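You operate a simulated robot arm through the tools that you are given. There is no shell and no other tool. Be economical: measure what you need, move in short steps, check, and stop when the job is done.

The job below is to be done with a simulated robot arm. You get a single attempt, and the scene is never put back.

Task
Put the teal pad with green band on the surface of the wooden cabinet top. Then put the orange padlock on the shelf marked tins. Then open the door marked spares, put the pale banded jug with orange cap from the shelf of the grey cabinet marked spares on the top of the side table with relief check and shut the spares again. Then take the white bottle with purple cap and put it on the purple tile with dark grey band. Then fetch the grey sign with orange band and set it in the inside of the steel basin. The order counts. Set down upright: pale banded jug with orange cap, white bottle with purple cap, grey sign with orange band.
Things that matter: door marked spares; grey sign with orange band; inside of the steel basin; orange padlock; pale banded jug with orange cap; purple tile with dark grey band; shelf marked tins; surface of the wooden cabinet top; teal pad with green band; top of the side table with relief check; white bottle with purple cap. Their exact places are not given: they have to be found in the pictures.

It is judged by the outcome, as a careful person would: the job done as asked, and still so three seconds after it is handed in. It fails if anything else is knocked over, pushed out of place, dropped, spilled or broken. Lids that push on must go on centred and level and be pressed home; caps that screw on are set level and turned clockwise until they are tight.

Robot
A 6-joint arm with a two-finger gripper on a trunk, on a base that drives. Base frame: it is fixed to the floor where the robot stands at the start and does not move with it; the origin is under the middle of the robot, x ahead of it, y to its left, z up; the surface under the hand at the start is at about z = 860. Units: mm, degrees, N and s.
It reaches about 1298 mm from its shoulder. Its first joint turns from -149.0 to 149.0 degrees. Places, roughly: door marked spares [800, 2500, 400]; grey sign with orange band [1000, 0, 1000]; inside of the steel basin [700, 1400, 900]; orange padlock (5x3x8 cm) [900, 2200, 900]; pale banded jug with orange cap [1000, 2750, 500]; purple tile with dark grey band (8x8x1 cm) [-2900, 1700, 400]; shelf marked tins [-2600, -700, 1300]; surface of the wooden cabinet top [1000, 2300, 900]; teal pad with green band (7x10x6 cm) [700, 200, 900]; top of the side table with relief check [900, 3000, 800]; white bottle with purple cap (4x4x7 cm) [800, 3500, 800]. Payload 1.57 kg.
The tool frame sits at the grasp point between the pads (the TCP): z along the fingers, y along the line on which they close. The tips reach 21 mm beyond it. The gripper opens to 70 mm. The gripper's body begins 50 mm behind the TCP.
Orientation is told as [roll, pitch, yaw] about the base's x, y, z axes, in that order, counted from this pose: with the fingers straight down and closing along the base's y, the tool's x points along the base's -x, its y along +y and its z along -z.

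Tools
- The arm moves only by the tool nudge_tool. Its argument "commands" is a list that holds one entry, the list of rows, each a list of 7 numbers: the turn, a rotation vector about the base's x, y, z in units of 5 degrees (1.0 is 5 degrees), then the shift along the base's x, y, z in units of 30 mm (1.0 is 30 mm), then the opening, from 0 (shut) to 1 (fully open). In form: [[[rx, ry, rz, x, y, z, claw], ...]]. A call has 1 to 20 rows; each row shifts and turns the commanded pose from where the row before left it. A call with a number of a shift or a turn outside -1 to 1 is refused whole. Each row takes 0.2 s and may step no farther than 50 mm and 8.6 degrees from the row before; otherwise, or with a gripper value out of range, the whole call is refused. Where a pose cannot be reached the arm comes as near as it can. A force on the tool above 40 N (or 10 N above the force at the start of the call, whichever is more), or a blocked arm, ends the call early, and 0.2 s more pass. The fingers move at their own pace and stop on an object; they squeeze with about 30 N. The grip force told is the motor's: it shows also when the fingers shut on nothing. Time passes only in rows, and 0.2 s behind the last, so rows that do not move let the fingers close. The reply holds the time, the measured pose of the TCP, the force on the tool along the base axes, the opening and the grip force, in the units named above and with some noise, with the torque about the TCP (base axes, N m) and any sound that the robot's microphone picked up.
- Cameras (640 x 400 px; columns grow to the right, rows downward): "scene" is now at [29.3, 211.5, 1830.6]; the picture's right is [0.29, -0.96, 0.00], its down [-0.68, -0.21, -0.70] and it looks along [0.67, 0.20, -0.71] (base axes); focal length 248 px, centre (320, 200). "wrist" rides on the gripper at [79, 4, -81] in the tool frame; the picture's right is [-0.05, 1.00, 0.00], its down [-0.67, -0.04, -0.74] and it looks along [-0.74, -0.04, 0.67] (tool axes); focal length 256 px, centre (320, 200).
- grab_frame(camera): a new picture of that camera. The clock stands still meanwhile.
- slide_trunk(by): slides the trunk up (or, below 0, down) by that many mm; the arm and the scene camera ride with it, the base frame stays. It gives what a move gives, with no picture.
- roll_base(legs): drives the robot by 1 to 6 legs, each [ahead, turn to the left] in mm and degrees, along the robot's own axes; the way and the turn of a leg run together, so that a leg with both is an arc; at most 1500 mm and 180 degrees a leg. The arm and the cameras ride along, it lands a little off, and it stops where it bumps. It gives what a move gives.
- head_to(pan, tilt): turns the head with the scene camera to pan (to the left, within 155 degrees either way) and tilt (down, from -29 to 69), counted from straight ahead of the robot. It gives what a move gives.
- point_at(camera, pixels): for up to 12 pixels [column, row] of the newest picture of that camera ("zoom" is the newest enlarged one), the place [x, y, z] in the base frame of the surface seen there, good to about 2 mm, but the place of the scene camera against the robot may be out by one fixed shift of up to 12 mm in any direction. The clock stands still meanwhile.
- inspect(camera, box): a new picture of the part [left, top, right, bottom] of that camera's present view, enlarged. The clock stands still meanwhile.
- sign_off(): hands the job in; it is judged then, once.

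Go step by step. Measure first, check grasps and placings, and put right what went wrong. The budget is 124 turns and 118 pictures, counting those below and the enlarged ones. Unless the task says otherwise, let go and move clear before handing in, and close with one line.

The tools are called after "Call:" by a JSON object that holds its "api" and its "payload". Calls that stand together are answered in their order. nudge_tool: Moves the arm, as the interface text tells. Its arguments: {"type":"object","properties":{"commands":{"type":"array","items":{"type":"array","items":{"type":"array","items":{"type":"number"}}}}},"required":["commands"]} The other tools are called the same way: slide_trunk (by) slides the trunk up or down; roll_base (legs) drives the base; head_to (pan, tilt) turns the head that bears the scene camera; grab_frame (camera) takes a picture; point_at (camera, pixels) gives the place of the surface under pixels of a picture; inspect (camera, box) takes an enlarged picture of a part of a camera's view; sign_off () hands the job in.

At the start:

```text
time_s: 0.0
ee_pos: [921.7, 171.4, 1154.5]
orientation: [0.0, 0.0, -0.3]
wrist_force: [0.4, 0.2, -0.7]
torque: [-0.01, -0.02, 0.0]
finger_gap: 69.7
grasp_force: 0.1
trunk travel left (down, up): [-836.0, 134.0]
robot x, y, heading: [-0.1, 16.0, -0.0]
head pan, tilt: [16.8, 45.3]
```

scene: 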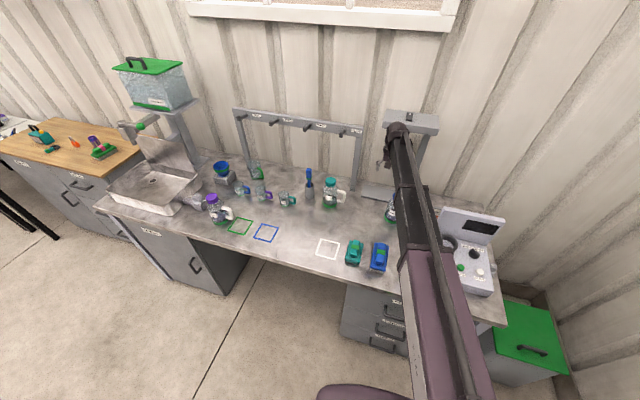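
wrist: 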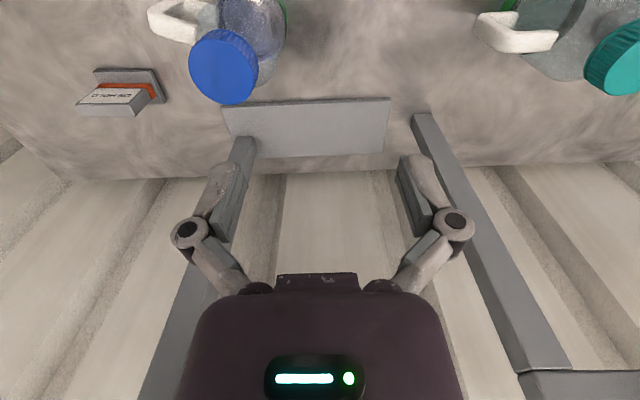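

The scene picture shows a teal object at (354,252) with a blue one beside it, and the wrist picture shows the grey sign at (120,92). I'll zoom in for detail.

Call:
{"api": "inspect", "payload": {"camera": "scene", "box": [300, 160, 500, 300]}}

Call:
{"api": "inspect", "payload": {"camera": "scene", "box": [0, 80, 240, 240]}}

Call:
{"api": "point_at", "payload": {"camera": "wrist", "pixels": [[120, 95], [110, 85], [135, 75], [100, 110], [140, 105], [160, 100]]}}

Call:
{"api": "point_at", "payload": {"camera": "scene", "pixels": [[354, 246], [354, 262], [348, 252], [379, 257], [150, 187], [124, 190], [178, 192], [100, 152], [92, 142], [75, 143], [40, 130]]}}

```text
2.86 times, centred on (400, 230) of scene
```

zoom: 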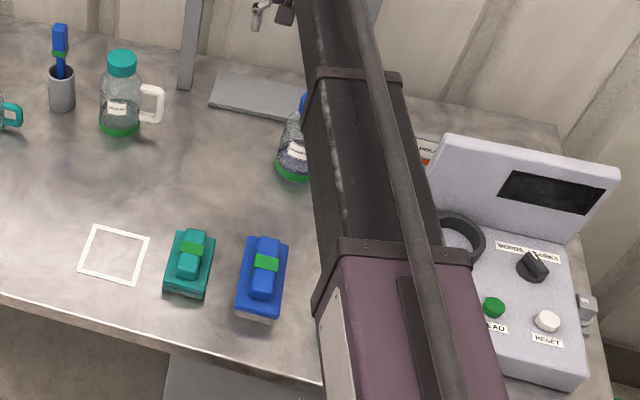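

```text
2.50 times, centred on (120, 160) of scene
```

zoom: 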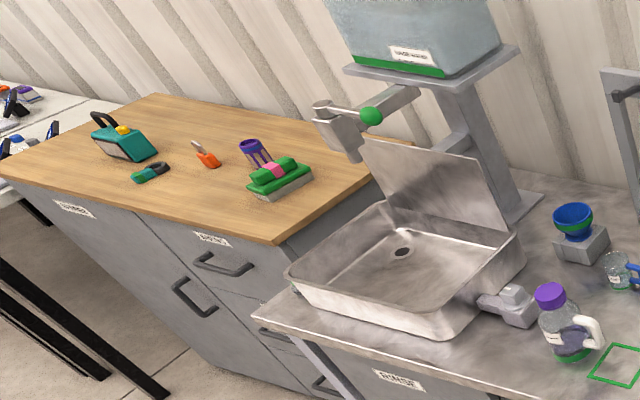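

```text
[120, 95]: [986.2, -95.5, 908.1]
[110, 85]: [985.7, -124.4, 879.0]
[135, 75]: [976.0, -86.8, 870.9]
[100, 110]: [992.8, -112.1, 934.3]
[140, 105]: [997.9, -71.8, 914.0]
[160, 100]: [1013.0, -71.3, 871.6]
```

```text
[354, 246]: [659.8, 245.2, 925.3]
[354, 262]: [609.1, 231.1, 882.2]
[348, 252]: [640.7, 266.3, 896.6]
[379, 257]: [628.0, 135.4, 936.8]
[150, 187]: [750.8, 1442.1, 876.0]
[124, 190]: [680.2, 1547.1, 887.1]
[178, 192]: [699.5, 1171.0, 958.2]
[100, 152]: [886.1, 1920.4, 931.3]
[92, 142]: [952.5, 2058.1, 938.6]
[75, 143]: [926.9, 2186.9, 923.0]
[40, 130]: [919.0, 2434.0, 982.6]
```

The teal pad is near (655,245) with its top at z about 925, the padlock near (927,2187), and the sign near (990,-100). I'll move back over the teal pad and look with the wrist camera.

Call:
{"api": "nudge_tool", "payload": {"commands": [[[0, 0, 0, -1, 0.25, 0, 1], [0, 0, 0, -1, 0.25, 0, 1], [0, 0, 0, -1, 0.25, 0, 1], [0, 0, 0, -1, 0.25, 0, 1], [0, 0, 0, -1, 0.25, 0, 1], [0, 0, 0, -1, 0.25, 0, 1], [0, 0, 0, -1, 0.25, 0, 1], [0, 0, 0, -1, 0.25, 0, 1], [0, 0, 0, -1, 0.25, 0, 1], [0, 0, 0, 0, 0.2, -1, 1], [0, 0, 0, 0, 0, -1, 1]]]}}

Call:
{"api": "grab_frame", "payload": {"camera": "wrist"}}

Call:
{"api": "grab_frame", "payload": {"camera": "scene"}}

```text
time_s: 2.4
ee_pos: [649.9, 243.8, 1154.7]
orientation: [0.0, 0.0, -0.4]
wrist_force: [0.6, 0.2, -1.0]
torque: [0.02, 0.0, 0.0]
finger_gap: 70.0
grasp_force: 0.1
out of reach, approached as far as the arm can: row 10, 11
trunk travel left (down, up): [-836.0, 134.0]
robot x, y, heading: [6.0, 12.7, 0.3]
head pan, tilt: [16.8, 45.3]
```

```text
113 pictures are left
```

wrist: 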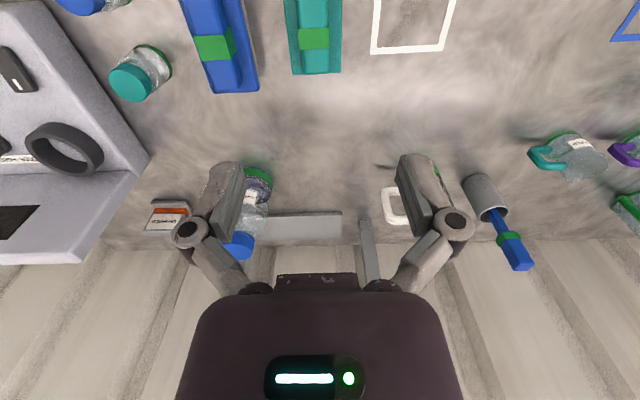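

```text
112 pictures are left
```

scene: 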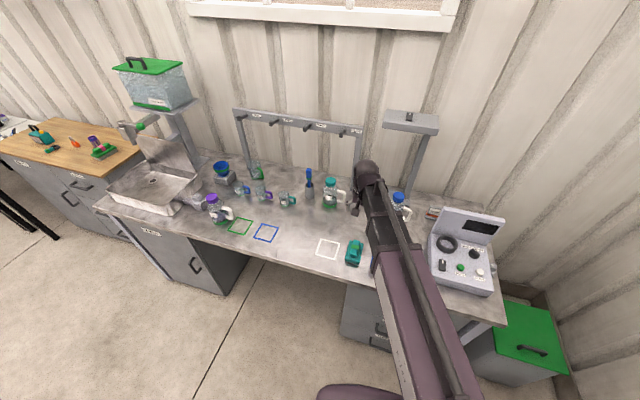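

The arm would not go lower here, so I'll lower the trunk with the arm riding along. The teal pad shows at (313,37) in the wrist view.

Call:
{"api": "slide_trunk", "payload": {"by": -110}}

Call:
{"api": "grab_frame", "payload": {"camera": "wrist"}}

```text
time_s: 3.8
ee_pos: [650.7, 243.3, 1045.2]
orientation: [0.0, 0.1, -0.2]
wrist_force: [-0.8, 0.4, -0.4]
torque: [0.02, -0.04, 0.01]
finger_gap: 69.9
grasp_force: 0.1
trunk travel left (down, up): [-726.0, 244.0]
robot x, y, heading: [1.4, 10.1, -0.2]
head pan, tilt: [16.8, 45.3]
```

```text
111 pictures are left
```

wrist: 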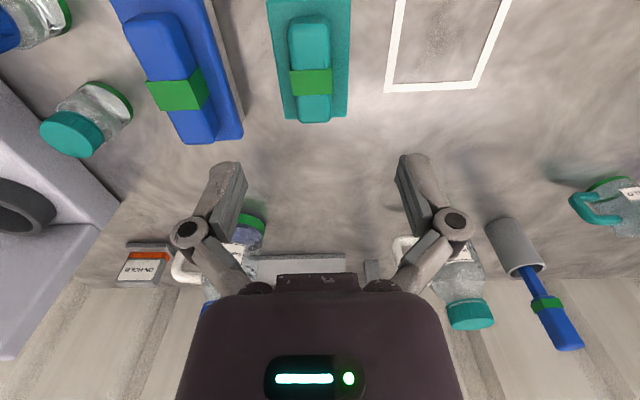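

Call:
{"api": "point_at", "payload": {"camera": "wrist", "pixels": [[310, 82], [310, 40], [292, 45], [328, 45], [314, 118], [308, 18], [272, 60], [348, 60], [293, 110], [330, 110], [210, 135], [195, 30]]}}

```text
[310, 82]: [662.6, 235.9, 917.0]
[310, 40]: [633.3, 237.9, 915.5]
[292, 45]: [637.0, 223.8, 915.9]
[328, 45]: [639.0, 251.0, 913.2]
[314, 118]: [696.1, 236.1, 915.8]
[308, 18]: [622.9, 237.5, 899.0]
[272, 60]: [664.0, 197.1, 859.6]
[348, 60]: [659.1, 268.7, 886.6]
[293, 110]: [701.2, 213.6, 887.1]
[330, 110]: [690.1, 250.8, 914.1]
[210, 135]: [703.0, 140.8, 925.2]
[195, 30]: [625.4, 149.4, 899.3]
```

The handle spans y 224–252 and x 620–696, its top is at z 917, and the pad base is at z 887. I'll line up and descend to z 912.

Call:
{"api": "nudge_tool", "payload": {"commands": [[[0, 0, 0, 0.3, -0.2, 0, 1], [0, 0, 0, 0, 0, -1, 1], [0, 0, 0, 0, 0, -1, 1]]]}}

```text
time_s: 4.6
ee_pos: [658.9, 236.4, 1045.0]
orientation: [0.1, 0.0, -0.3]
wrist_force: [-0.2, -1.2, -0.9]
torque: [0.0, -0.01, 0.02]
finger_gap: 70.2
grasp_force: 0.1
out of reach, approached as far as the arm can: row 2, 3
trunk travel left (down, up): [-726.0, 244.0]
robot x, y, heading: [-0.3, 11.5, 0.2]
head pan, tilt: [16.8, 45.3]
```

Call:
{"api": "slide_trunk", "payload": {"by": -100}}

Call:
{"api": "grab_frame", "payload": {"camera": "wrist"}}

```text
time_s: 6.0
ee_pos: [659.8, 238.6, 944.6]
orientation: [0.0, 0.0, -0.3]
wrist_force: [-0.3, 0.8, 0.8]
torque: [-0.04, 0.05, -0.02]
finger_gap: 69.9
grasp_force: 0.0
trunk travel left (down, up): [-626.0, 344.0]
robot x, y, heading: [3.8, 10.7, -0.0]
head pan, tilt: [16.8, 45.3]
```

```text
110 pictures are left
```

wrist: 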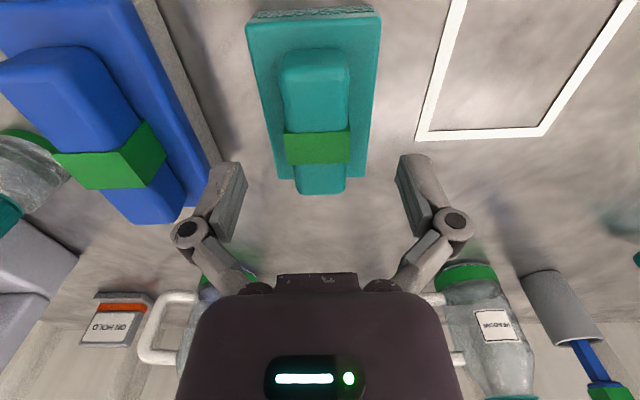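

Call:
{"api": "point_at", "payload": {"camera": "wrist", "pixels": [[205, 165], [175, 80], [286, 120], [347, 120], [318, 188], [318, 60], [318, 20], [370, 100]]}}

Call:
{"api": "slide_trunk", "payload": {"by": -32}}

```text
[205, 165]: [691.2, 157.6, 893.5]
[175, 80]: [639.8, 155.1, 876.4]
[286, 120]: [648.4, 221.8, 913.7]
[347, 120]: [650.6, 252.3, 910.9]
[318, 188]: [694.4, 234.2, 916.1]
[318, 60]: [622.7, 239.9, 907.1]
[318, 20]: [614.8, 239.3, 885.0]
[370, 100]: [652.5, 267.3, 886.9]
```

```text
time_s: 6.7
ee_pos: [658.8, 237.6, 913.0]
orientation: [-0.1, 0.0, -0.3]
wrist_force: [0.4, -0.1, 0.5]
torque: [0.03, -0.01, 0.0]
finger_gap: 70.1
grasp_force: 0.0
trunk travel left (down, up): [-594.0, 376.0]
robot x, y, heading: [-4.0, 14.3, -0.2]
head pan, tilt: [16.8, 45.3]
```

Aligned and clear of the blue pad. I'll close the fingers and raise the trunk.

Call:
{"api": "nudge_tool", "payload": {"commands": [[[0, 0, 0, 0, 0, 0, 0], [0, 0, 0, 0, 0, 0, 0], [0, 0, 0, 0, 0, 0, 0], [0, 0, 0, 0, 0, 0, 0]]]}}

Call:
{"api": "slide_trunk", "payload": {"by": 240}}

Call:
{"api": "grab_frame", "payload": {"camera": "wrist"}}

Call:
{"api": "head_to", "payload": {"pan": 75, "tilt": 35}}

Call:
{"api": "grab_frame", "payload": {"camera": "scene"}}

```text
time_s: 7.7
ee_pos: [659.4, 237.9, 912.8]
orientation: [-0.1, 0.2, -0.3]
wrist_force: [0.1, 0.7, 8.9]
torque: [0.0, 0.02, -0.05]
finger_gap: 30.9
grasp_force: 30.5
trunk travel left (down, up): [-594.0, 376.0]
robot x, y, heading: [2.4, 12.4, 0.1]
head pan, tilt: [16.8, 45.3]
```

```text
time_s: 10.2
ee_pos: [659.6, 236.7, 1153.9]
orientation: [0.0, 0.0, -0.3]
wrist_force: [-0.7, -0.3, -1.3]
torque: [-0.01, 0.01, 0.02]
finger_gap: 30.9
grasp_force: 30.4
trunk travel left (down, up): [-834.0, 136.0]
robot x, y, heading: [3.7, 9.7, 0.1]
head pan, tilt: [16.8, 45.3]
```

```text
109 pictures are left
```

wrist: 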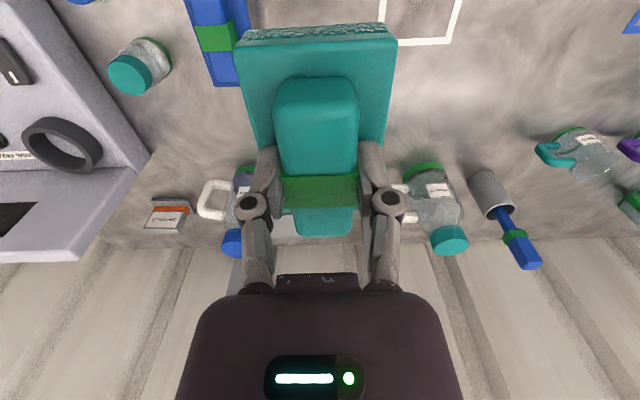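

```text
time_s: 11.5
ee_pos: [658.4, 238.1, 1152.6]
orientation: [0.0, 0.0, -0.3]
wrist_force: [-0.7, 1.1, -0.5]
torque: [-0.02, 0.05, 0.0]
finger_gap: 30.8
grasp_force: 30.2
trunk travel left (down, up): [-834.0, 136.0]
robot x, y, heading: [-2.2, 9.0, 0.1]
head pan, tilt: [75.0, 35.0]
```

```text
108 pictures are left
```

scene: 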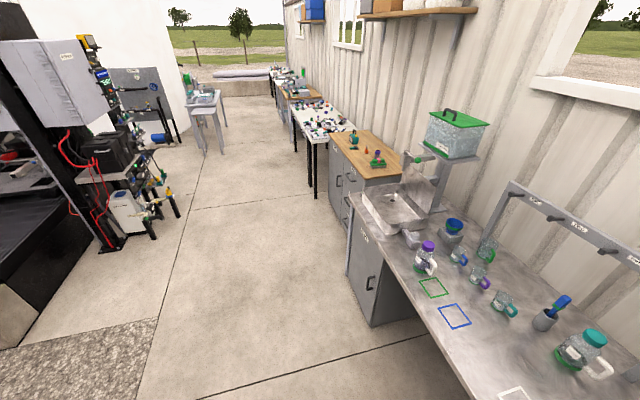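

The pad is held (gap 31) and the aisle is visible. I'll measure the aisle and the cabinet before driving.

Call:
{"api": "point_at", "payload": {"camera": "scene", "pixels": [[335, 155], [352, 178], [400, 172], [355, 135], [310, 140], [390, 160], [366, 151], [377, 160], [354, 145], [100, 245], [20, 330], [180, 215]]}}

Call:
{"api": "inspect", "payload": {"camera": "scene", "box": [260, 70, 420, 200]}}

Call:
{"api": "inspect", "payload": {"camera": "scene", "box": [0, 30, 240, 250]}}

```text
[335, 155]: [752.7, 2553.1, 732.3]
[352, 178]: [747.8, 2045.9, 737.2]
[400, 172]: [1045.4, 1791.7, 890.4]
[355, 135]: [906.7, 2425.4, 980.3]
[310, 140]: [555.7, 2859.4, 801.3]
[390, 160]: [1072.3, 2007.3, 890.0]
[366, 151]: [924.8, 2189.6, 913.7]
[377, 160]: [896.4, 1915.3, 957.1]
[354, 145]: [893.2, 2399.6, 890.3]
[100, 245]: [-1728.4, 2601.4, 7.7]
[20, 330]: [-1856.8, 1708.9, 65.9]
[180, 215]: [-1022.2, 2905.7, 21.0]
```

```text
3.08 times, centred on (340, 135) of scene
```

zoom: 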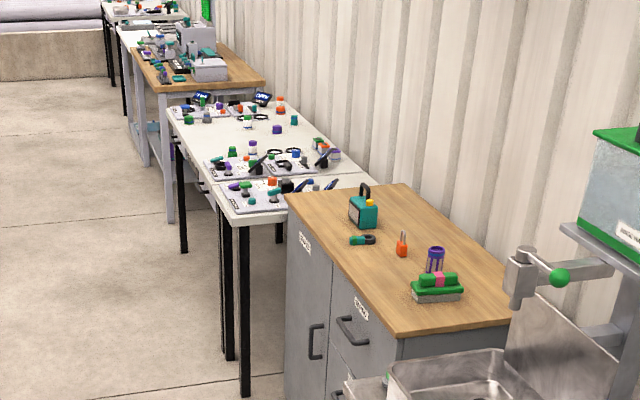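

```text
1.82 times, centred on (120, 140) of scene
```

zoom: 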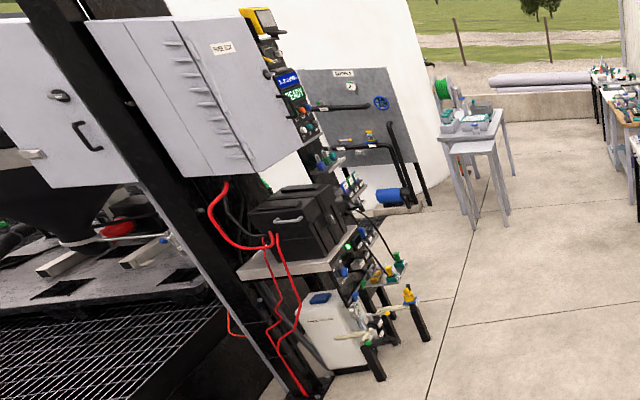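

The path along x≈0 is clear. I'll turn left, drive 2080 mm, and turn right to face the cabinet.

Call:
{"api": "roll_base", "payload": {"legs": [[0, 90], [1040, 0], [1040, 0], [0, -90]]}}

Call:
{"api": "head_to", "payload": {"pan": 10, "tilt": 42}}

Call:
{"api": "grab_frame", "payload": {"camera": "scene"}}

Call:
{"api": "grab_frame", "payload": {"camera": "wrist"}}

```text
time_s: 35.4
ee_pos: [767.0, 2297.0, 1152.2]
orientation: [-0.1, -0.1, -2.2]
wrist_force: [0.2, 0.5, -0.5]
torque: [-0.01, -0.01, 0.0]
finger_gap: 30.8
grasp_force: 29.7
trunk travel left (down, up): [-834.0, 136.0]
robot x, y, heading: [99.1, 2068.4, -1.6]
head pan, tilt: [75.0, 35.0]
```

```text
time_s: 36.7
ee_pos: [767.1, 2296.0, 1152.2]
orientation: [0.0, 0.0, -2.3]
wrist_force: [0.0, -0.1, -1.1]
torque: [0.02, -0.04, 0.01]
finger_gap: 30.9
grasp_force: 30.4
trunk travel left (down, up): [-834.0, 136.0]
robot x, y, heading: [96.9, 2067.9, -1.4]
head pan, tilt: [10.0, 42.0]
```

```text
105 pictures are left
```

scene: 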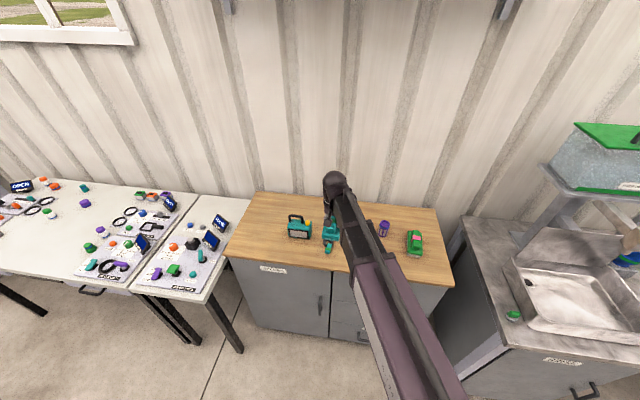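

```text
104 pictures are left
```

wrist: 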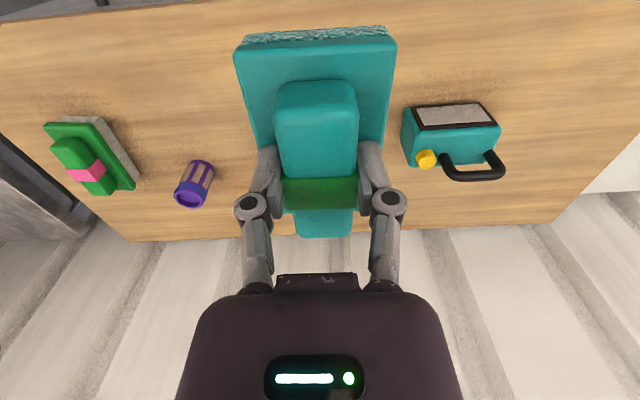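

The radio, tumbler and green pad are visible, while the padlock is hidden behind the arm. I'll shift the pad toward y≈2085, x≈830 and look again.

Call:
{"api": "nudge_tool", "payload": {"commands": [[[0, 0, 0, 0.3, -1, 0, 0], [0, 0, 0, 0.3, -1, 0, 0], [0, 0, 0, 0.3, -1, 0, 0], [0, 0, 0, 0.3, -1, 0, 0], [0, 0, 0, 0.3, -1, 0, 0], [0, 0, 0, 0.3, -1, 0, 0], [0, 0, 0, 0.2, -1, 0, 0]]]}}

Call:
{"api": "grab_frame", "payload": {"camera": "scene"}}

Call:
{"api": "grab_frame", "payload": {"camera": "wrist"}}

```text
time_s: 38.3
ee_pos: [829.3, 2087.8, 1152.4]
orientation: [0.0, 0.0, -2.3]
wrist_force: [-0.8, 0.4, -0.8]
torque: [0.0, 0.02, 0.02]
finger_gap: 31.2
grasp_force: 30.2
trunk travel left (down, up): [-834.0, 136.0]
robot x, y, heading: [98.1, 2066.8, -1.7]
head pan, tilt: [10.0, 42.0]
```

```text
103 pictures are left
```

scene: 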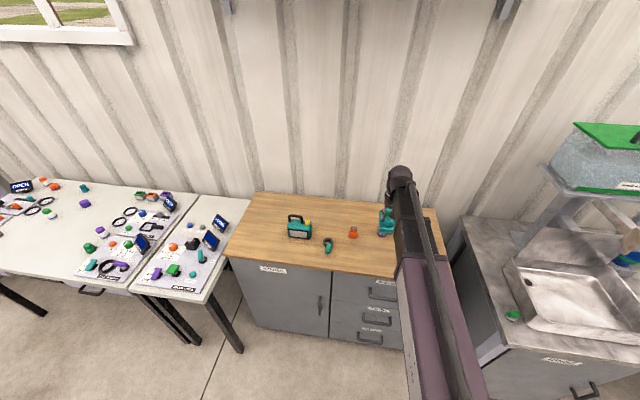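

```text
102 pictures are left
```

wrist: 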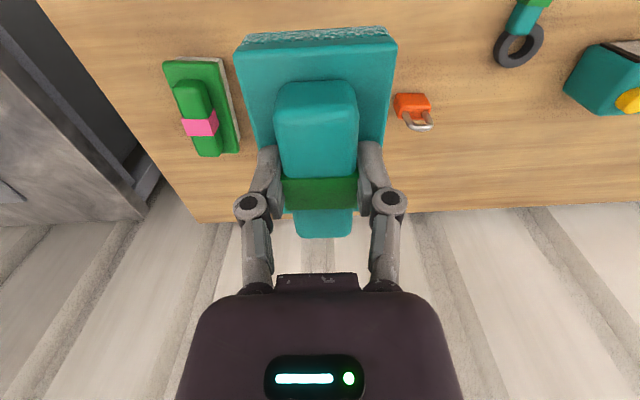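

Call:
{"api": "point_at", "payload": {"camera": "wrist", "pixels": [[410, 105], [426, 110], [418, 127], [400, 117], [516, 48], [536, 50], [225, 120], [232, 80], [540, 150], [480, 20]]}}

Call:
{"api": "point_at", "payload": {"camera": "scene", "pixels": [[353, 232], [328, 244], [320, 220], [340, 265], [373, 262], [300, 228]]}}

Call:
{"api": "inspect", "payload": {"camera": "scene", "box": [220, 180, 420, 320]}}

```text
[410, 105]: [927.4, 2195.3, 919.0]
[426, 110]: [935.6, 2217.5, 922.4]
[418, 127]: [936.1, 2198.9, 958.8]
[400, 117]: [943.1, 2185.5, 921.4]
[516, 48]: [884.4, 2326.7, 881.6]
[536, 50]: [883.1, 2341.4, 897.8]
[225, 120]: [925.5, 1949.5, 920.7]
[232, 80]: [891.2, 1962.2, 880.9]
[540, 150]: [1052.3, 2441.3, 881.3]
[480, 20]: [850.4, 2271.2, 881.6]
```

```text
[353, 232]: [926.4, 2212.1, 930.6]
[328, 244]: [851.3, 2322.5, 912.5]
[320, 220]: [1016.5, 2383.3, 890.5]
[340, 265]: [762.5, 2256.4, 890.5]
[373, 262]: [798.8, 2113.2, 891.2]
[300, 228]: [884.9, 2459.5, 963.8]
```

```text
2.86 times, centred on (320, 250) of scene
```

zoom: 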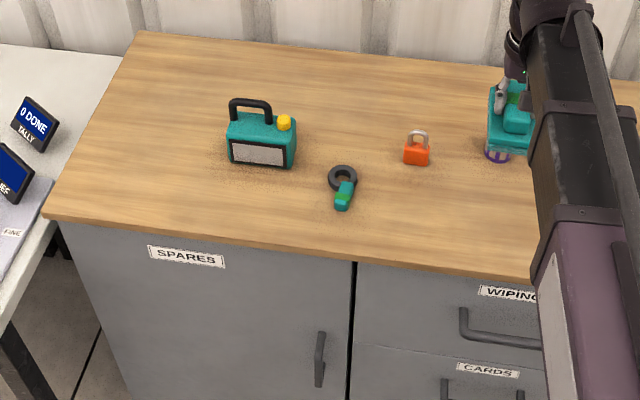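

The wood surface is at z≈881, and the spot at (820,2095) is clear of the tumbler (~955), the green pad (y<1965) and the padlock (935,2200). I'll lower the pad with the trunk.

Call:
{"api": "nudge_tool", "payload": {"commands": [[[0, 0, 0.4, -0.4, 0.2, 0, 0]]]}}

Call:
{"api": "slide_trunk", "payload": {"by": -208}}

Call:
{"api": "grab_frame", "payload": {"camera": "scene"}}

Call:
{"api": "grab_frame", "payload": {"camera": "wrist"}}

```text
time_s: 38.7
ee_pos: [816.2, 2093.4, 1153.2]
orientation: [0.0, 0.0, -0.3]
wrist_force: [-0.2, -0.2, -0.9]
torque: [-0.02, 0.02, -0.01]
finger_gap: 30.9
grasp_force: 30.6
trunk travel left (down, up): [-834.0, 136.0]
robot x, y, heading: [98.4, 2068.9, -1.5]
head pan, tilt: [10.0, 42.0]
```

```text
time_s: 41.0
ee_pos: [816.9, 2093.8, 945.5]
orientation: [0.0, -0.1, -0.3]
wrist_force: [0.3, 0.1, -0.5]
torque: [0.02, 0.02, -0.04]
finger_gap: 30.9
grasp_force: 30.0
trunk travel left (down, up): [-626.0, 344.0]
robot x, y, heading: [99.1, 2070.8, -1.5]
head pan, tilt: [10.0, 42.0]
```

```text
100 pictures are left
```

scene: 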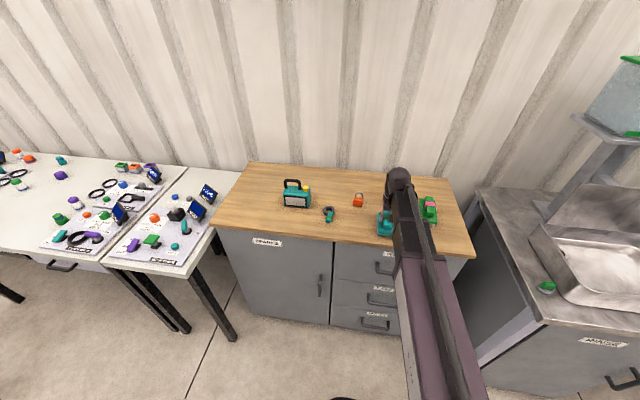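

```text
99 pictures are left
```

wrist: 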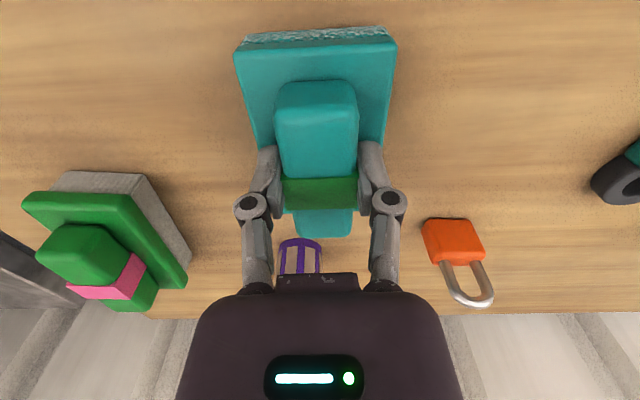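

Call:
{"api": "nudge_tool", "payload": {"commands": [[[0, 0, 0, 0, 0, -0.2, 0], [0, 0, 0, 0, 0, -0.15, 0], [0, 0, 0, 0, 0, -0.05, 0]]]}}

```text
time_s: 41.8
ee_pos: [815.9, 2093.0, 944.5]
orientation: [-0.1, -0.1, -0.3]
wrist_force: [0.6, -0.6, 0.2]
torque: [0.01, 0.01, -0.01]
finger_gap: 31.1
grasp_force: 30.0
out of reach, approached as far as the arm can: row 1, 2
trunk travel left (down, up): [-626.0, 344.0]
robot x, y, heading: [100.6, 2064.8, -1.7]
head pan, tilt: [10.0, 42.0]
```

Call:
{"api": "slide_trunk", "payload": {"by": -9}}

```text
time_s: 42.3
ee_pos: [816.0, 2092.8, 937.6]
orientation: [0.0, 0.0, -0.3]
wrist_force: [-0.2, 0.0, -0.4]
torque: [-0.01, -0.01, 0.02]
finger_gap: 31.3
grasp_force: 30.3
trunk travel left (down, up): [-617.0, 353.0]
robot x, y, heading: [96.9, 2070.3, -1.7]
head pan, tilt: [10.0, 42.0]
```

Call:
{"api": "slide_trunk", "payload": {"by": -4}}

```text
time_s: 42.9
ee_pos: [815.6, 2094.1, 933.5]
orientation: [0.0, -0.1, -0.3]
wrist_force: [5.4, 0.3, 23.3]
torque: [-0.02, -0.13, 0.0]
finger_gap: 30.9
grasp_force: 30.2
trunk travel left (down, up): [-613.0, 357.0]
robot x, y, heading: [99.6, 2067.6, -1.8]
head pan, tilt: [10.0, 42.0]
```

Contact was felt (23 N). I'll release and lift.

Call:
{"api": "nudge_tool", "payload": {"commands": [[[0, 0, 0, 0, 0, 0.03, 0.3], [0, 0, 0, 0, 0, 0, 0.8], [0, 0, 0, 0, 0, 0, 0.8], [0, 0, 0, 0, 0, 0, 0.8]]]}}

Call:
{"api": "slide_trunk", "payload": {"by": 160}}

Call:
{"api": "grab_frame", "payload": {"camera": "wrist"}}

Call:
{"api": "point_at", "payload": {"camera": "wrist", "pixels": [[320, 100]]}}

```text
time_s: 43.9
ee_pos: [816.9, 2093.4, 932.0]
orientation: [0.0, 0.0, -0.4]
wrist_force: [0.3, 0.1, -0.3]
torque: [0.02, 0.01, 0.0]
finger_gap: 56.1
grasp_force: 0.0
trunk travel left (down, up): [-613.0, 357.0]
robot x, y, heading: [98.6, 2071.7, -1.7]
head pan, tilt: [10.0, 42.0]
```

```text
time_s: 45.7
ee_pos: [815.7, 2094.3, 1091.6]
orientation: [0.0, -0.1, -0.3]
wrist_force: [0.0, 0.4, -1.1]
torque: [-0.05, -0.02, 0.02]
finger_gap: 56.1
grasp_force: 0.0
trunk travel left (down, up): [-773.0, 197.0]
robot x, y, heading: [99.3, 2068.2, -1.9]
head pan, tilt: [10.0, 42.0]
```

```text
98 pictures are left
```

wrist: 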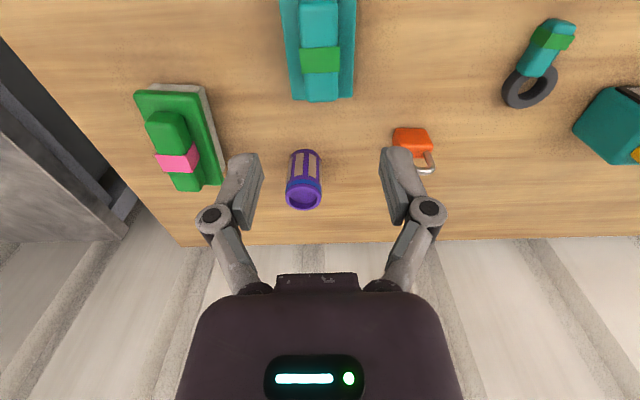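

```text
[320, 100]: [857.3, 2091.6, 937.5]
```

The pad rests in place. Next I'll move over toward the padlock (415,145 in the wrist view).

Call:
{"api": "nudge_tool", "payload": {"commands": [[[0, 0, 0, 0.5, 1, 0, 1], [0, 0, 0, 0.5, 1, 0, 1], [0, 0, 0, 0.5, 1, 0, 1], [0, 0, 0, 0.5, 0.6, 0, 1]]]}}

Call:
{"api": "slide_trunk", "payload": {"by": -60}}

Call:
{"api": "grab_frame", "payload": {"camera": "wrist"}}

Call:
{"api": "head_to", "payload": {"pan": 155, "tilt": 15}}

Call:
{"api": "grab_frame", "payload": {"camera": "scene"}}

```text
time_s: 46.7
ee_pos: [875.9, 2202.5, 1091.0]
orientation: [0.1, 0.0, -0.3]
wrist_force: [0.2, -0.3, -0.6]
torque: [-0.04, 0.0, 0.0]
finger_gap: 69.9
grasp_force: 0.1
trunk travel left (down, up): [-773.0, 197.0]
robot x, y, heading: [100.2, 2069.3, -1.7]
head pan, tilt: [10.0, 42.0]
```

```text
time_s: 47.7
ee_pos: [876.0, 2201.7, 1031.7]
orientation: [0.1, -0.1, -0.3]
wrist_force: [-0.6, -0.2, -0.1]
torque: [0.02, -0.03, -0.03]
finger_gap: 70.0
grasp_force: 0.0
trunk travel left (down, up): [-713.0, 257.0]
robot x, y, heading: [101.4, 2066.4, -1.6]
head pan, tilt: [10.0, 42.0]
```

```text
97 pictures are left
```

wrist: 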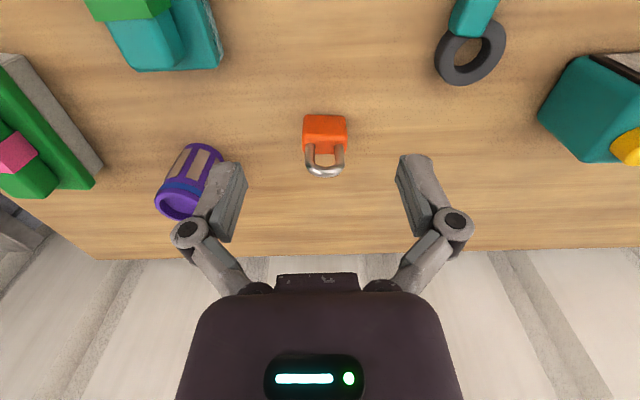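

```text
time_s: 50.0
ee_pos: [874.5, 2201.9, 1032.2]
orientation: [0.0, -0.1, -0.3]
wrist_force: [1.1, 0.1, 0.6]
torque: [-0.02, -0.02, -0.01]
finger_gap: 69.9
grasp_force: 0.1
trunk travel left (down, up): [-713.0, 257.0]
robot x, y, heading: [98.9, 2067.8, -1.6]
head pan, tilt: [154.7, 15.0]
```

```text
96 pictures are left
```

scene: 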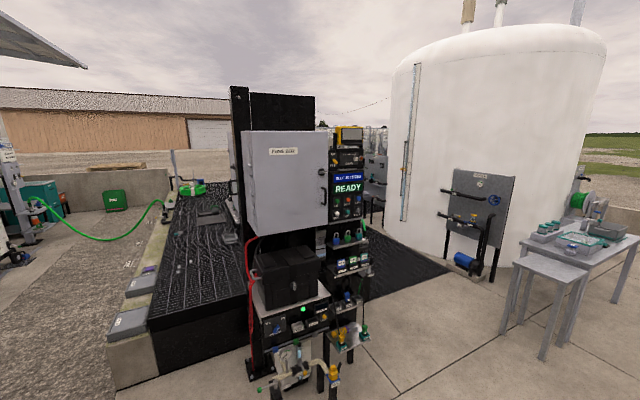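

Call:
{"api": "point_at", "payload": {"camera": "wrist", "pixels": [[325, 118], [325, 132], [305, 130], [346, 130], [325, 172], [340, 155], [311, 155], [325, 142]]}}

Call:
{"api": "head_to", "payload": {"pan": -133, "tilt": 10}}

Call:
{"api": "grab_frame", "payload": {"camera": "scene"}}

Call:
{"api": "inspect", "payload": {"camera": "wrist", "box": [270, 90, 380, 200]}}

```text
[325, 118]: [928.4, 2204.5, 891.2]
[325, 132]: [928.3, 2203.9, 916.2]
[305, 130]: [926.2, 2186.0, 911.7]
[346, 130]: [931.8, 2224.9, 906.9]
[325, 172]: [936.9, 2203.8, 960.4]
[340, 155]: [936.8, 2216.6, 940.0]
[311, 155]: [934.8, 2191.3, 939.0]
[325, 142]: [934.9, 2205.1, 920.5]
```

```text
time_s: 53.9
ee_pos: [876.0, 2202.8, 1031.6]
orientation: [0.0, 0.0, -0.3]
wrist_force: [-0.5, -1.1, 0.1]
torque: [-0.01, 0.03, 0.01]
finger_gap: 70.0
grasp_force: 0.1
trunk travel left (down, up): [-713.0, 257.0]
robot x, y, heading: [99.1, 2067.6, -1.8]
head pan, tilt: [-133.0, 10.0]
```

```text
95 pictures are left
```

scene: 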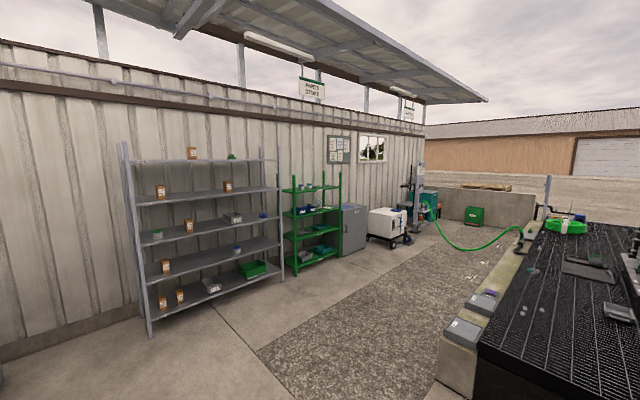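

```text
3.64 times, centred on (325, 145) of wrist
```

zoom: 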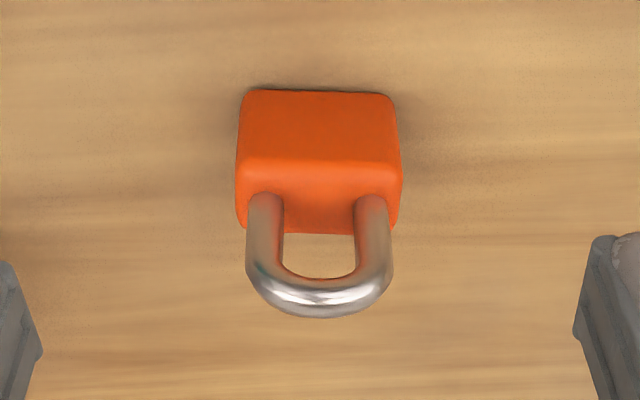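

The padlock body spans y 2186–2225 with its front at x≈928 and its top at z≈920. Now I'll find the tins shelf among the racks.

Call:
{"api": "inspect", "payload": {"camera": "scene", "box": [110, 130, 350, 310]}}

Call:
{"api": "point_at", "payload": {"camera": "scene", "pixels": [[280, 187], [337, 186], [300, 215], [310, 212], [315, 188], [285, 275], [335, 255], [147, 202], [210, 195], [280, 250], [150, 320]]}}

```text
2.22 times, centred on (230, 220) of scene
```

zoom: 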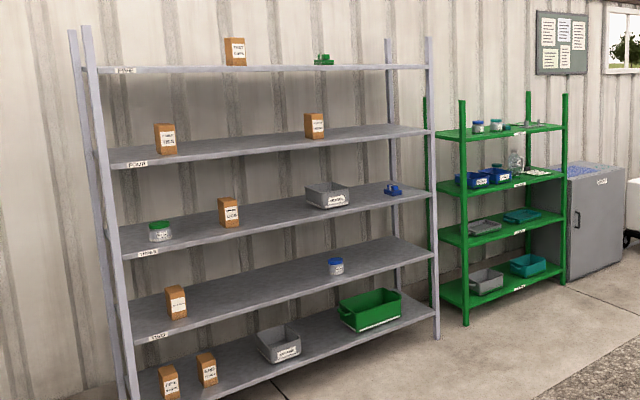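

```text
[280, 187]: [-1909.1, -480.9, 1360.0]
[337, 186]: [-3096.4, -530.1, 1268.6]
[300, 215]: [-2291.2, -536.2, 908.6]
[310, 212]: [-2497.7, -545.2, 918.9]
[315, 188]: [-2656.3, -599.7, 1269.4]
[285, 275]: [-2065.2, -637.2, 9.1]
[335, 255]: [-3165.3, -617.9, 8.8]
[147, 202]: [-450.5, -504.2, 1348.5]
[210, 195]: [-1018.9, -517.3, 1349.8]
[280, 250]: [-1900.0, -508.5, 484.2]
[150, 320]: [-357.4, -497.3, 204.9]
```

Call:
{"api": "inspect", "payload": {"camera": "scene", "box": [270, 165, 350, 225]}}

Call:
{"api": "nudge_tool", "payload": {"commands": [[[0, 0, 0, 1, 0.05, 0, 1], [0, 0, 0, 0.97, 0, 0, 1]]]}}

Call:
{"api": "slide_trunk", "payload": {"by": -85}}

Call:
{"api": "grab_frame", "payload": {"camera": "wrist"}}

```text
6.67 times, centred on (310, 195) of scene
```

zoom: 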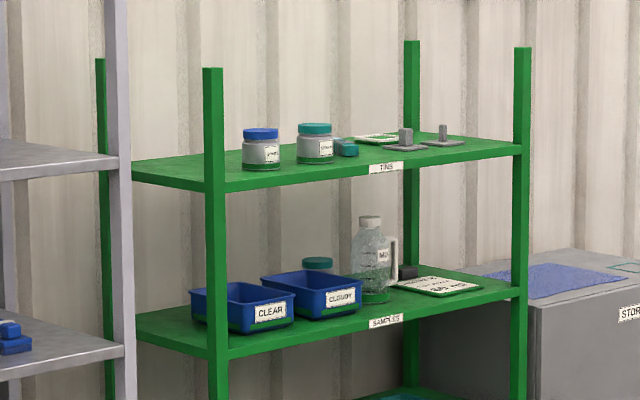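

```text
time_s: 54.5
ee_pos: [935.2, 2205.3, 1031.3]
orientation: [0.1, 0.1, -0.3]
wrist_force: [0.3, -0.2, -0.9]
torque: [0.03, 0.0, -0.02]
finger_gap: 70.0
grasp_force: 0.0
trunk travel left (down, up): [-713.0, 257.0]
robot x, y, heading: [103.0, 2071.5, -1.7]
head pan, tilt: [-133.0, 10.0]
```

```text
time_s: 55.7
ee_pos: [935.5, 2205.0, 946.7]
orientation: [-0.1, 0.0, -0.3]
wrist_force: [0.7, 0.3, -1.1]
torque: [-0.04, -0.01, -0.06]
finger_gap: 70.2
grasp_force: 0.0
trunk travel left (down, up): [-628.0, 342.0]
robot x, y, heading: [100.2, 2067.6, -1.6]
head pan, tilt: [-133.0, 10.0]
```

```text
91 pictures are left
```

wrist: 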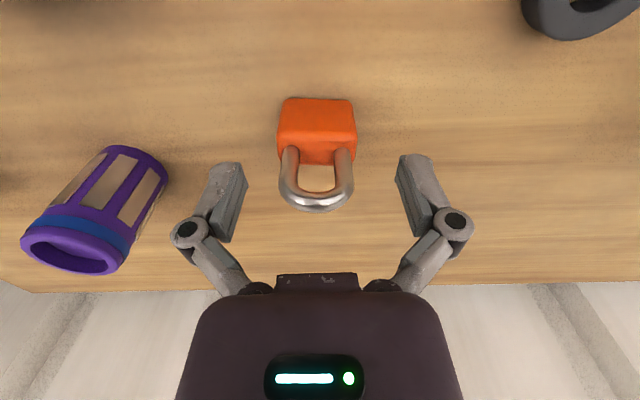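

The top green shelf reads "TINS" and is open above. I'll lower to TCP z≈917 so the palm clears the shackle (top 960), then grip.

Call:
{"api": "slide_trunk", "payload": {"by": -30}}

Call:
{"api": "nudge_tool", "payload": {"commands": [[[0, 0, 0, 0, 0, 0, 0], [0, 0, 0, 0, 0, 0, 0], [0, 0, 0, 0, 0, 0, 0], [0, 0, 0, 0, 0, 0, 0]]]}}

Call:
{"api": "grab_frame", "payload": {"camera": "wrist"}}

```text
time_s: 56.5
ee_pos: [934.9, 2205.3, 917.2]
orientation: [0.0, -0.1, -0.3]
wrist_force: [-0.1, -0.2, -0.4]
torque: [0.0, 0.04, 0.04]
finger_gap: 69.7
grasp_force: 0.1
trunk travel left (down, up): [-598.0, 372.0]
robot x, y, heading: [99.8, 2070.6, -1.5]
head pan, tilt: [-133.0, 10.0]
```

```text
time_s: 57.5
ee_pos: [934.8, 2205.5, 917.1]
orientation: [0.0, 0.0, -0.3]
wrist_force: [0.0, -0.7, 4.9]
torque: [0.06, 0.05, -0.03]
finger_gap: 41.5
grasp_force: 30.0
trunk travel left (down, up): [-598.0, 372.0]
robot x, y, heading: [96.4, 2066.9, -1.4]
head pan, tilt: [-133.0, 10.0]
```

```text
90 pictures are left
```

wrist: 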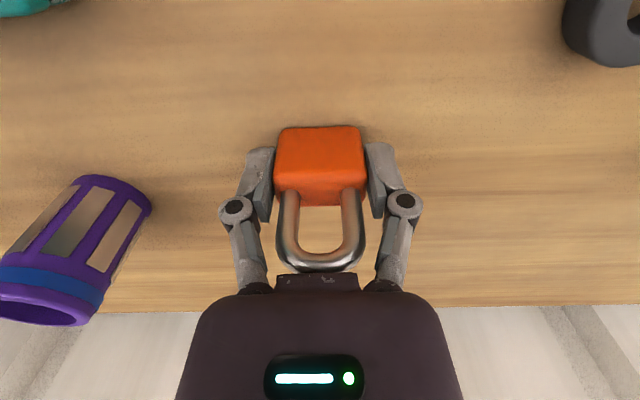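

The padlock is gripped (gap 41.5). I'll lift with the trunk and measure obstacles toward the rack from the last scene view.

Call:
{"api": "slide_trunk", "payload": {"by": 330}}

Call:
{"api": "grab_frame", "payload": {"camera": "scene"}}

Call:
{"api": "point_at", "payload": {"camera": "scene", "pixels": [[440, 375], [440, 345], [480, 310], [540, 235], [260, 350], [410, 235], [355, 245], [395, 240], [460, 235], [430, 190], [500, 270]]}}

```text
time_s: 60.7
ee_pos: [936.2, 2206.2, 1246.5]
orientation: [0.0, 0.0, -0.3]
wrist_force: [0.1, -0.2, -1.3]
torque: [0.04, 0.02, 0.02]
finger_gap: 41.4
grasp_force: 30.5
trunk travel left (down, up): [-928.0, 42.0]
robot x, y, heading: [97.5, 2067.3, -1.9]
head pan, tilt: [-133.0, 10.0]
```

```text
89 pictures are left
```

scene: 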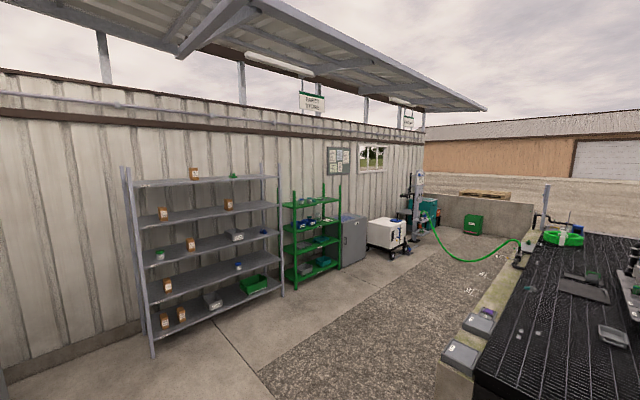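

```text
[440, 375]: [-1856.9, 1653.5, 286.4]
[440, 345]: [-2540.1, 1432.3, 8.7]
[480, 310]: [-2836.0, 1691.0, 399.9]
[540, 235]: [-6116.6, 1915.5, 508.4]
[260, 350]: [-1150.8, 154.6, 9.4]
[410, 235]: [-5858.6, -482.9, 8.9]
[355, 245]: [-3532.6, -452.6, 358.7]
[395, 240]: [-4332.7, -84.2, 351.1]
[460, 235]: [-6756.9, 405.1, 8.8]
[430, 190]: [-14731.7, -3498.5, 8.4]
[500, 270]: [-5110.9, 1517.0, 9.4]
```

The tins shelf is the green rack's top, with its front near y≈-530 and z≈1260, and a curb lies at y>1430. I'll back away, then route through the gravel corridor.

Call:
{"api": "roll_base", "payload": {"legs": [[-400, 0], [0, -124], [852, 0], [852, 0], [0, -54]]}}

Call:
{"api": "head_to", "payload": {"pan": 40, "tilt": 25}}

Call:
{"api": "grab_frame", "payload": {"camera": "scene"}}

```text
time_s: 85.0
ee_pos: [-2038.2, 418.0, 1246.8]
orientation: [0.0, 0.0, -174.5]
wrist_force: [-1.1, 0.0, -0.7]
torque: [0.0, -0.04, 0.0]
finger_gap: 41.3
grasp_force: 30.1
trunk travel left (down, up): [-928.0, 42.0]
robot x, y, heading: [-1216.8, 640.6, -175.4]
head pan, tilt: [-133.0, 10.0]
```

```text
time_s: 87.6
ee_pos: [-2036.6, 417.0, 1246.9]
orientation: [0.0, 0.0, -174.6]
wrist_force: [0.3, 0.2, -1.7]
torque: [0.03, 0.0, -0.01]
finger_gap: 41.3
grasp_force: 29.8
trunk travel left (down, up): [-928.0, 42.0]
robot x, y, heading: [-1221.8, 642.6, -175.6]
head pan, tilt: [40.0, 25.0]
```

```text
88 pictures are left
```

scene: 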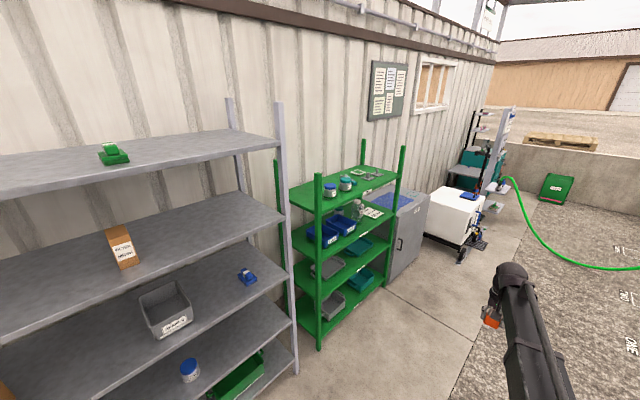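

The way is clear. I'll drive on about 1430 mm, turn to face the rack, and look.

Call:
{"api": "roll_base", "payload": {"legs": [[1430, 0], [0, 85.5]]}}

Call:
{"api": "head_to", "payload": {"pan": 0, "tilt": 35}}

Call:
{"api": "grab_frame", "payload": {"camera": "scene"}}

Call:
{"api": "grab_frame", "payload": {"camera": "wrist"}}

```text
time_s: 101.8
ee_pos: [-2475.2, -285.1, 1246.4]
orientation: [-0.1, 0.1, -89.3]
wrist_force: [-1.0, -0.6, -1.0]
torque: [0.04, 0.03, 0.04]
finger_gap: 41.6
grasp_force: 29.9
trunk travel left (down, up): [-928.0, 42.0]
robot x, y, heading: [-2617.5, 546.0, -90.6]
head pan, tilt: [40.0, 25.0]
```

```text
time_s: 102.8
ee_pos: [-2476.7, -282.7, 1246.1]
orientation: [0.0, -0.1, -89.3]
wrist_force: [0.1, 0.0, -1.5]
torque: [0.04, 0.02, 0.01]
finger_gap: 41.0
grasp_force: 30.1
trunk travel left (down, up): [-928.0, 42.0]
robot x, y, heading: [-2615.1, 550.2, -90.6]
head pan, tilt: [0.0, 35.0]
```

```text
87 pictures are left
```

scene: 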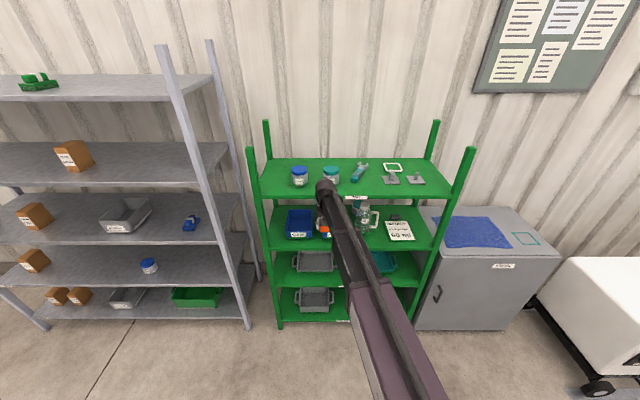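

```text
86 pictures are left
```

wrist: 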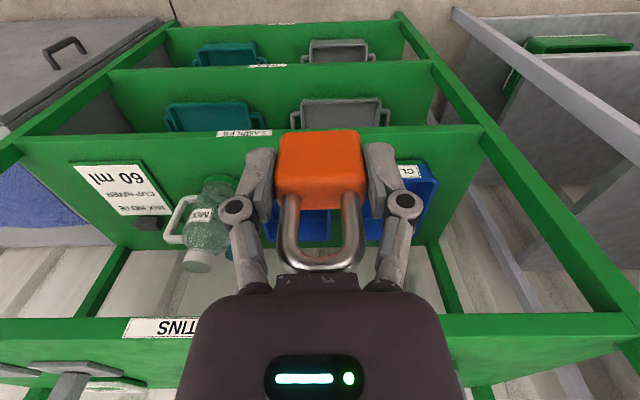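

Call:
{"api": "inspect", "payload": {"camera": "scene", "box": [250, 120, 480, 250]}}

Call:
{"api": "point_at", "payload": {"camera": "scene", "pixels": [[275, 185], [280, 165], [300, 184], [330, 178], [358, 172], [391, 178], [414, 179], [345, 192], [310, 195], [430, 190], [393, 167], [372, 190]]}}

Call:
{"api": "point_at", "payload": {"camera": "wrist", "pixels": [[160, 318], [300, 285], [500, 330], [130, 320], [60, 325], [70, 375]]}}

```text
2.78 times, centred on (365, 185) of scene
```

zoom: 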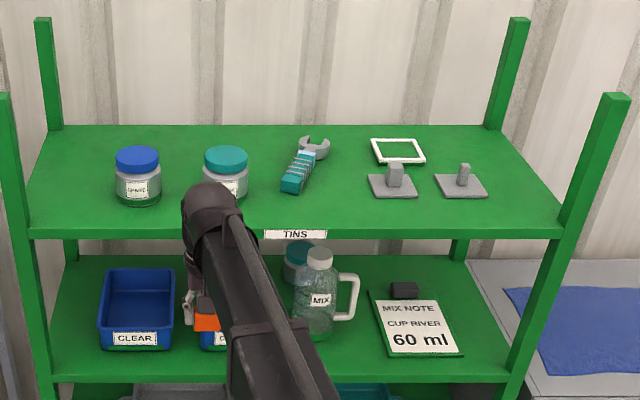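

```text
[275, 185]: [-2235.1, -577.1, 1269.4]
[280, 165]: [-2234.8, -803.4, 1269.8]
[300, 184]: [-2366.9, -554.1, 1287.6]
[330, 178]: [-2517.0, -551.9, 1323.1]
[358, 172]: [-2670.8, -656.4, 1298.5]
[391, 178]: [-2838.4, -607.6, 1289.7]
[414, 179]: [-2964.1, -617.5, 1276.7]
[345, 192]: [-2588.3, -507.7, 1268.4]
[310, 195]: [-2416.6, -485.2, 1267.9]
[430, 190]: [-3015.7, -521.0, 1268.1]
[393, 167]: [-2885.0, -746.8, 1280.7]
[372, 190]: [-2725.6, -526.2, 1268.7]
```

```text
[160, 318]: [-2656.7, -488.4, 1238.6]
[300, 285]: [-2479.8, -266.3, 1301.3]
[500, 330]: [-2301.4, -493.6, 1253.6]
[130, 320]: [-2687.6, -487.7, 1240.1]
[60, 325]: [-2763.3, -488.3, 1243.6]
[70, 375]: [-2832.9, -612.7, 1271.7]
```

The shelf top is at z≈1260 with its front at y≈-490, and a free spot lies at about (-2735,-550) between the wrench and the peg plates. I'll raise, move across, and drive 190 mm closer.

Call:
{"api": "slide_trunk", "payload": {"by": 42}}

Call:
{"api": "nudge_tool", "payload": {"commands": [[[0, 0, 0, 0, 0, 1, 0], [0, 0, 0, 0, 0, 1, 0], [0, 0, 0, -1, 0, 0, 0], [0, 0, 0, -1, 0, 0, 0], [0, 0, 0, -1, 0, 0, 0], [0, 0, 0, -1, 0, 0, 0], [0, 0, 0, -1, 0, 0, 0], [0, 0, 0, -1, 0, 0, 0], [0, 0, 0, -1, 0, 0, 0], [0, 0, 0, -1, 0, 0, 0], [0, 0, 0, -0.7, 0, 0, 0]]]}}

Call:
{"api": "roll_base", "payload": {"legs": [[180, 0]]}}

Call:
{"api": "grab_frame", "payload": {"camera": "wrist"}}

```text
time_s: 103.7
ee_pos: [-2476.6, -283.6, 1288.1]
orientation: [0.0, 0.0, -89.3]
wrist_force: [0.4, 0.6, -1.3]
torque: [0.0, -0.05, -0.01]
finger_gap: 41.4
grasp_force: 30.1
trunk travel left (down, up): [-970.0, 0.0]
robot x, y, heading: [-2617.2, 549.1, -90.7]
head pan, tilt: [0.0, 35.0]
```

```text
time_s: 106.1
ee_pos: [-2738.2, -282.8, 1289.0]
orientation: [0.0, 0.1, -89.3]
wrist_force: [0.1, 0.2, -1.4]
torque: [0.02, -0.02, 0.0]
finger_gap: 41.5
grasp_force: 29.9
out of reach, approached as far as the arm can: row 1, 2
trunk travel left (down, up): [-970.0, 0.0]
robot x, y, heading: [-2619.1, 550.8, -90.6]
head pan, tilt: [0.0, 35.0]
```

```text
time_s: 107.8
ee_pos: [-2740.7, -465.0, 1287.5]
orientation: [0.0, 0.1, -89.4]
wrist_force: [-0.4, -0.9, -1.7]
torque: [0.01, 0.02, 0.0]
finger_gap: 41.3
grasp_force: 30.0
trunk travel left (down, up): [-970.0, 0.0]
robot x, y, heading: [-2621.6, 371.2, -90.8]
head pan, tilt: [0.0, 35.0]
```

```text
84 pictures are left
```

wrist: 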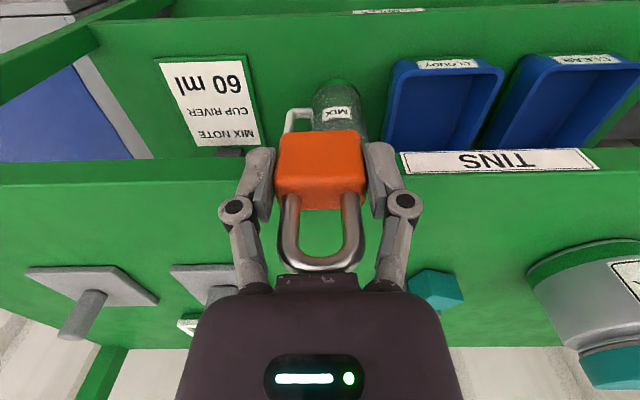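

The arm itself can't rise past z≈1289 with fingers down, so the padlock would not clear the 1260 shelf that way. I'll back off and tilt the hand forward to gain height, testing how the TCP follows.

Call:
{"api": "roll_base", "payload": {"legs": [[-170, 0]]}}

Call:
{"api": "nudge_tool", "payload": {"commands": [[[-1, 0, 0, 0, 0, 0.1, 0], [-1, 0, 0, 0, 0, 0.2, 0], [-1, 0, 0, 0, 0, 0.3, 0], [-1, 0, 0, 0, 0, 0.4, 0], [-1, 0, 0, 0, 0, 0.5, 0], [-1, 0, 0, 0, 0, 0.6, 0]]]}}

```text
time_s: 109.5
ee_pos: [-2738.6, -294.3, 1289.4]
orientation: [0.0, 0.0, -89.3]
wrist_force: [0.1, 0.1, -0.2]
torque: [-0.03, -0.03, -0.02]
finger_gap: 41.2
grasp_force: 29.9
trunk travel left (down, up): [-970.0, 0.0]
robot x, y, heading: [-2619.0, 536.3, -90.7]
head pan, tilt: [0.0, 35.0]
```

```text
time_s: 110.8
ee_pos: [-2738.2, -294.1, 1313.4]
orientation: [-0.4, -30.2, -89.2]
wrist_force: [0.3, 0.1, -1.3]
torque: [0.01, 0.02, -0.01]
finger_gap: 41.6
grasp_force: 30.4
out of reach, approached as far as the arm can: row 2, 3, 4, 5, 6
trunk travel left (down, up): [-970.0, 0.0]
robot x, y, heading: [-2622.3, 536.1, -90.8]
head pan, tilt: [0.0, 35.0]
```

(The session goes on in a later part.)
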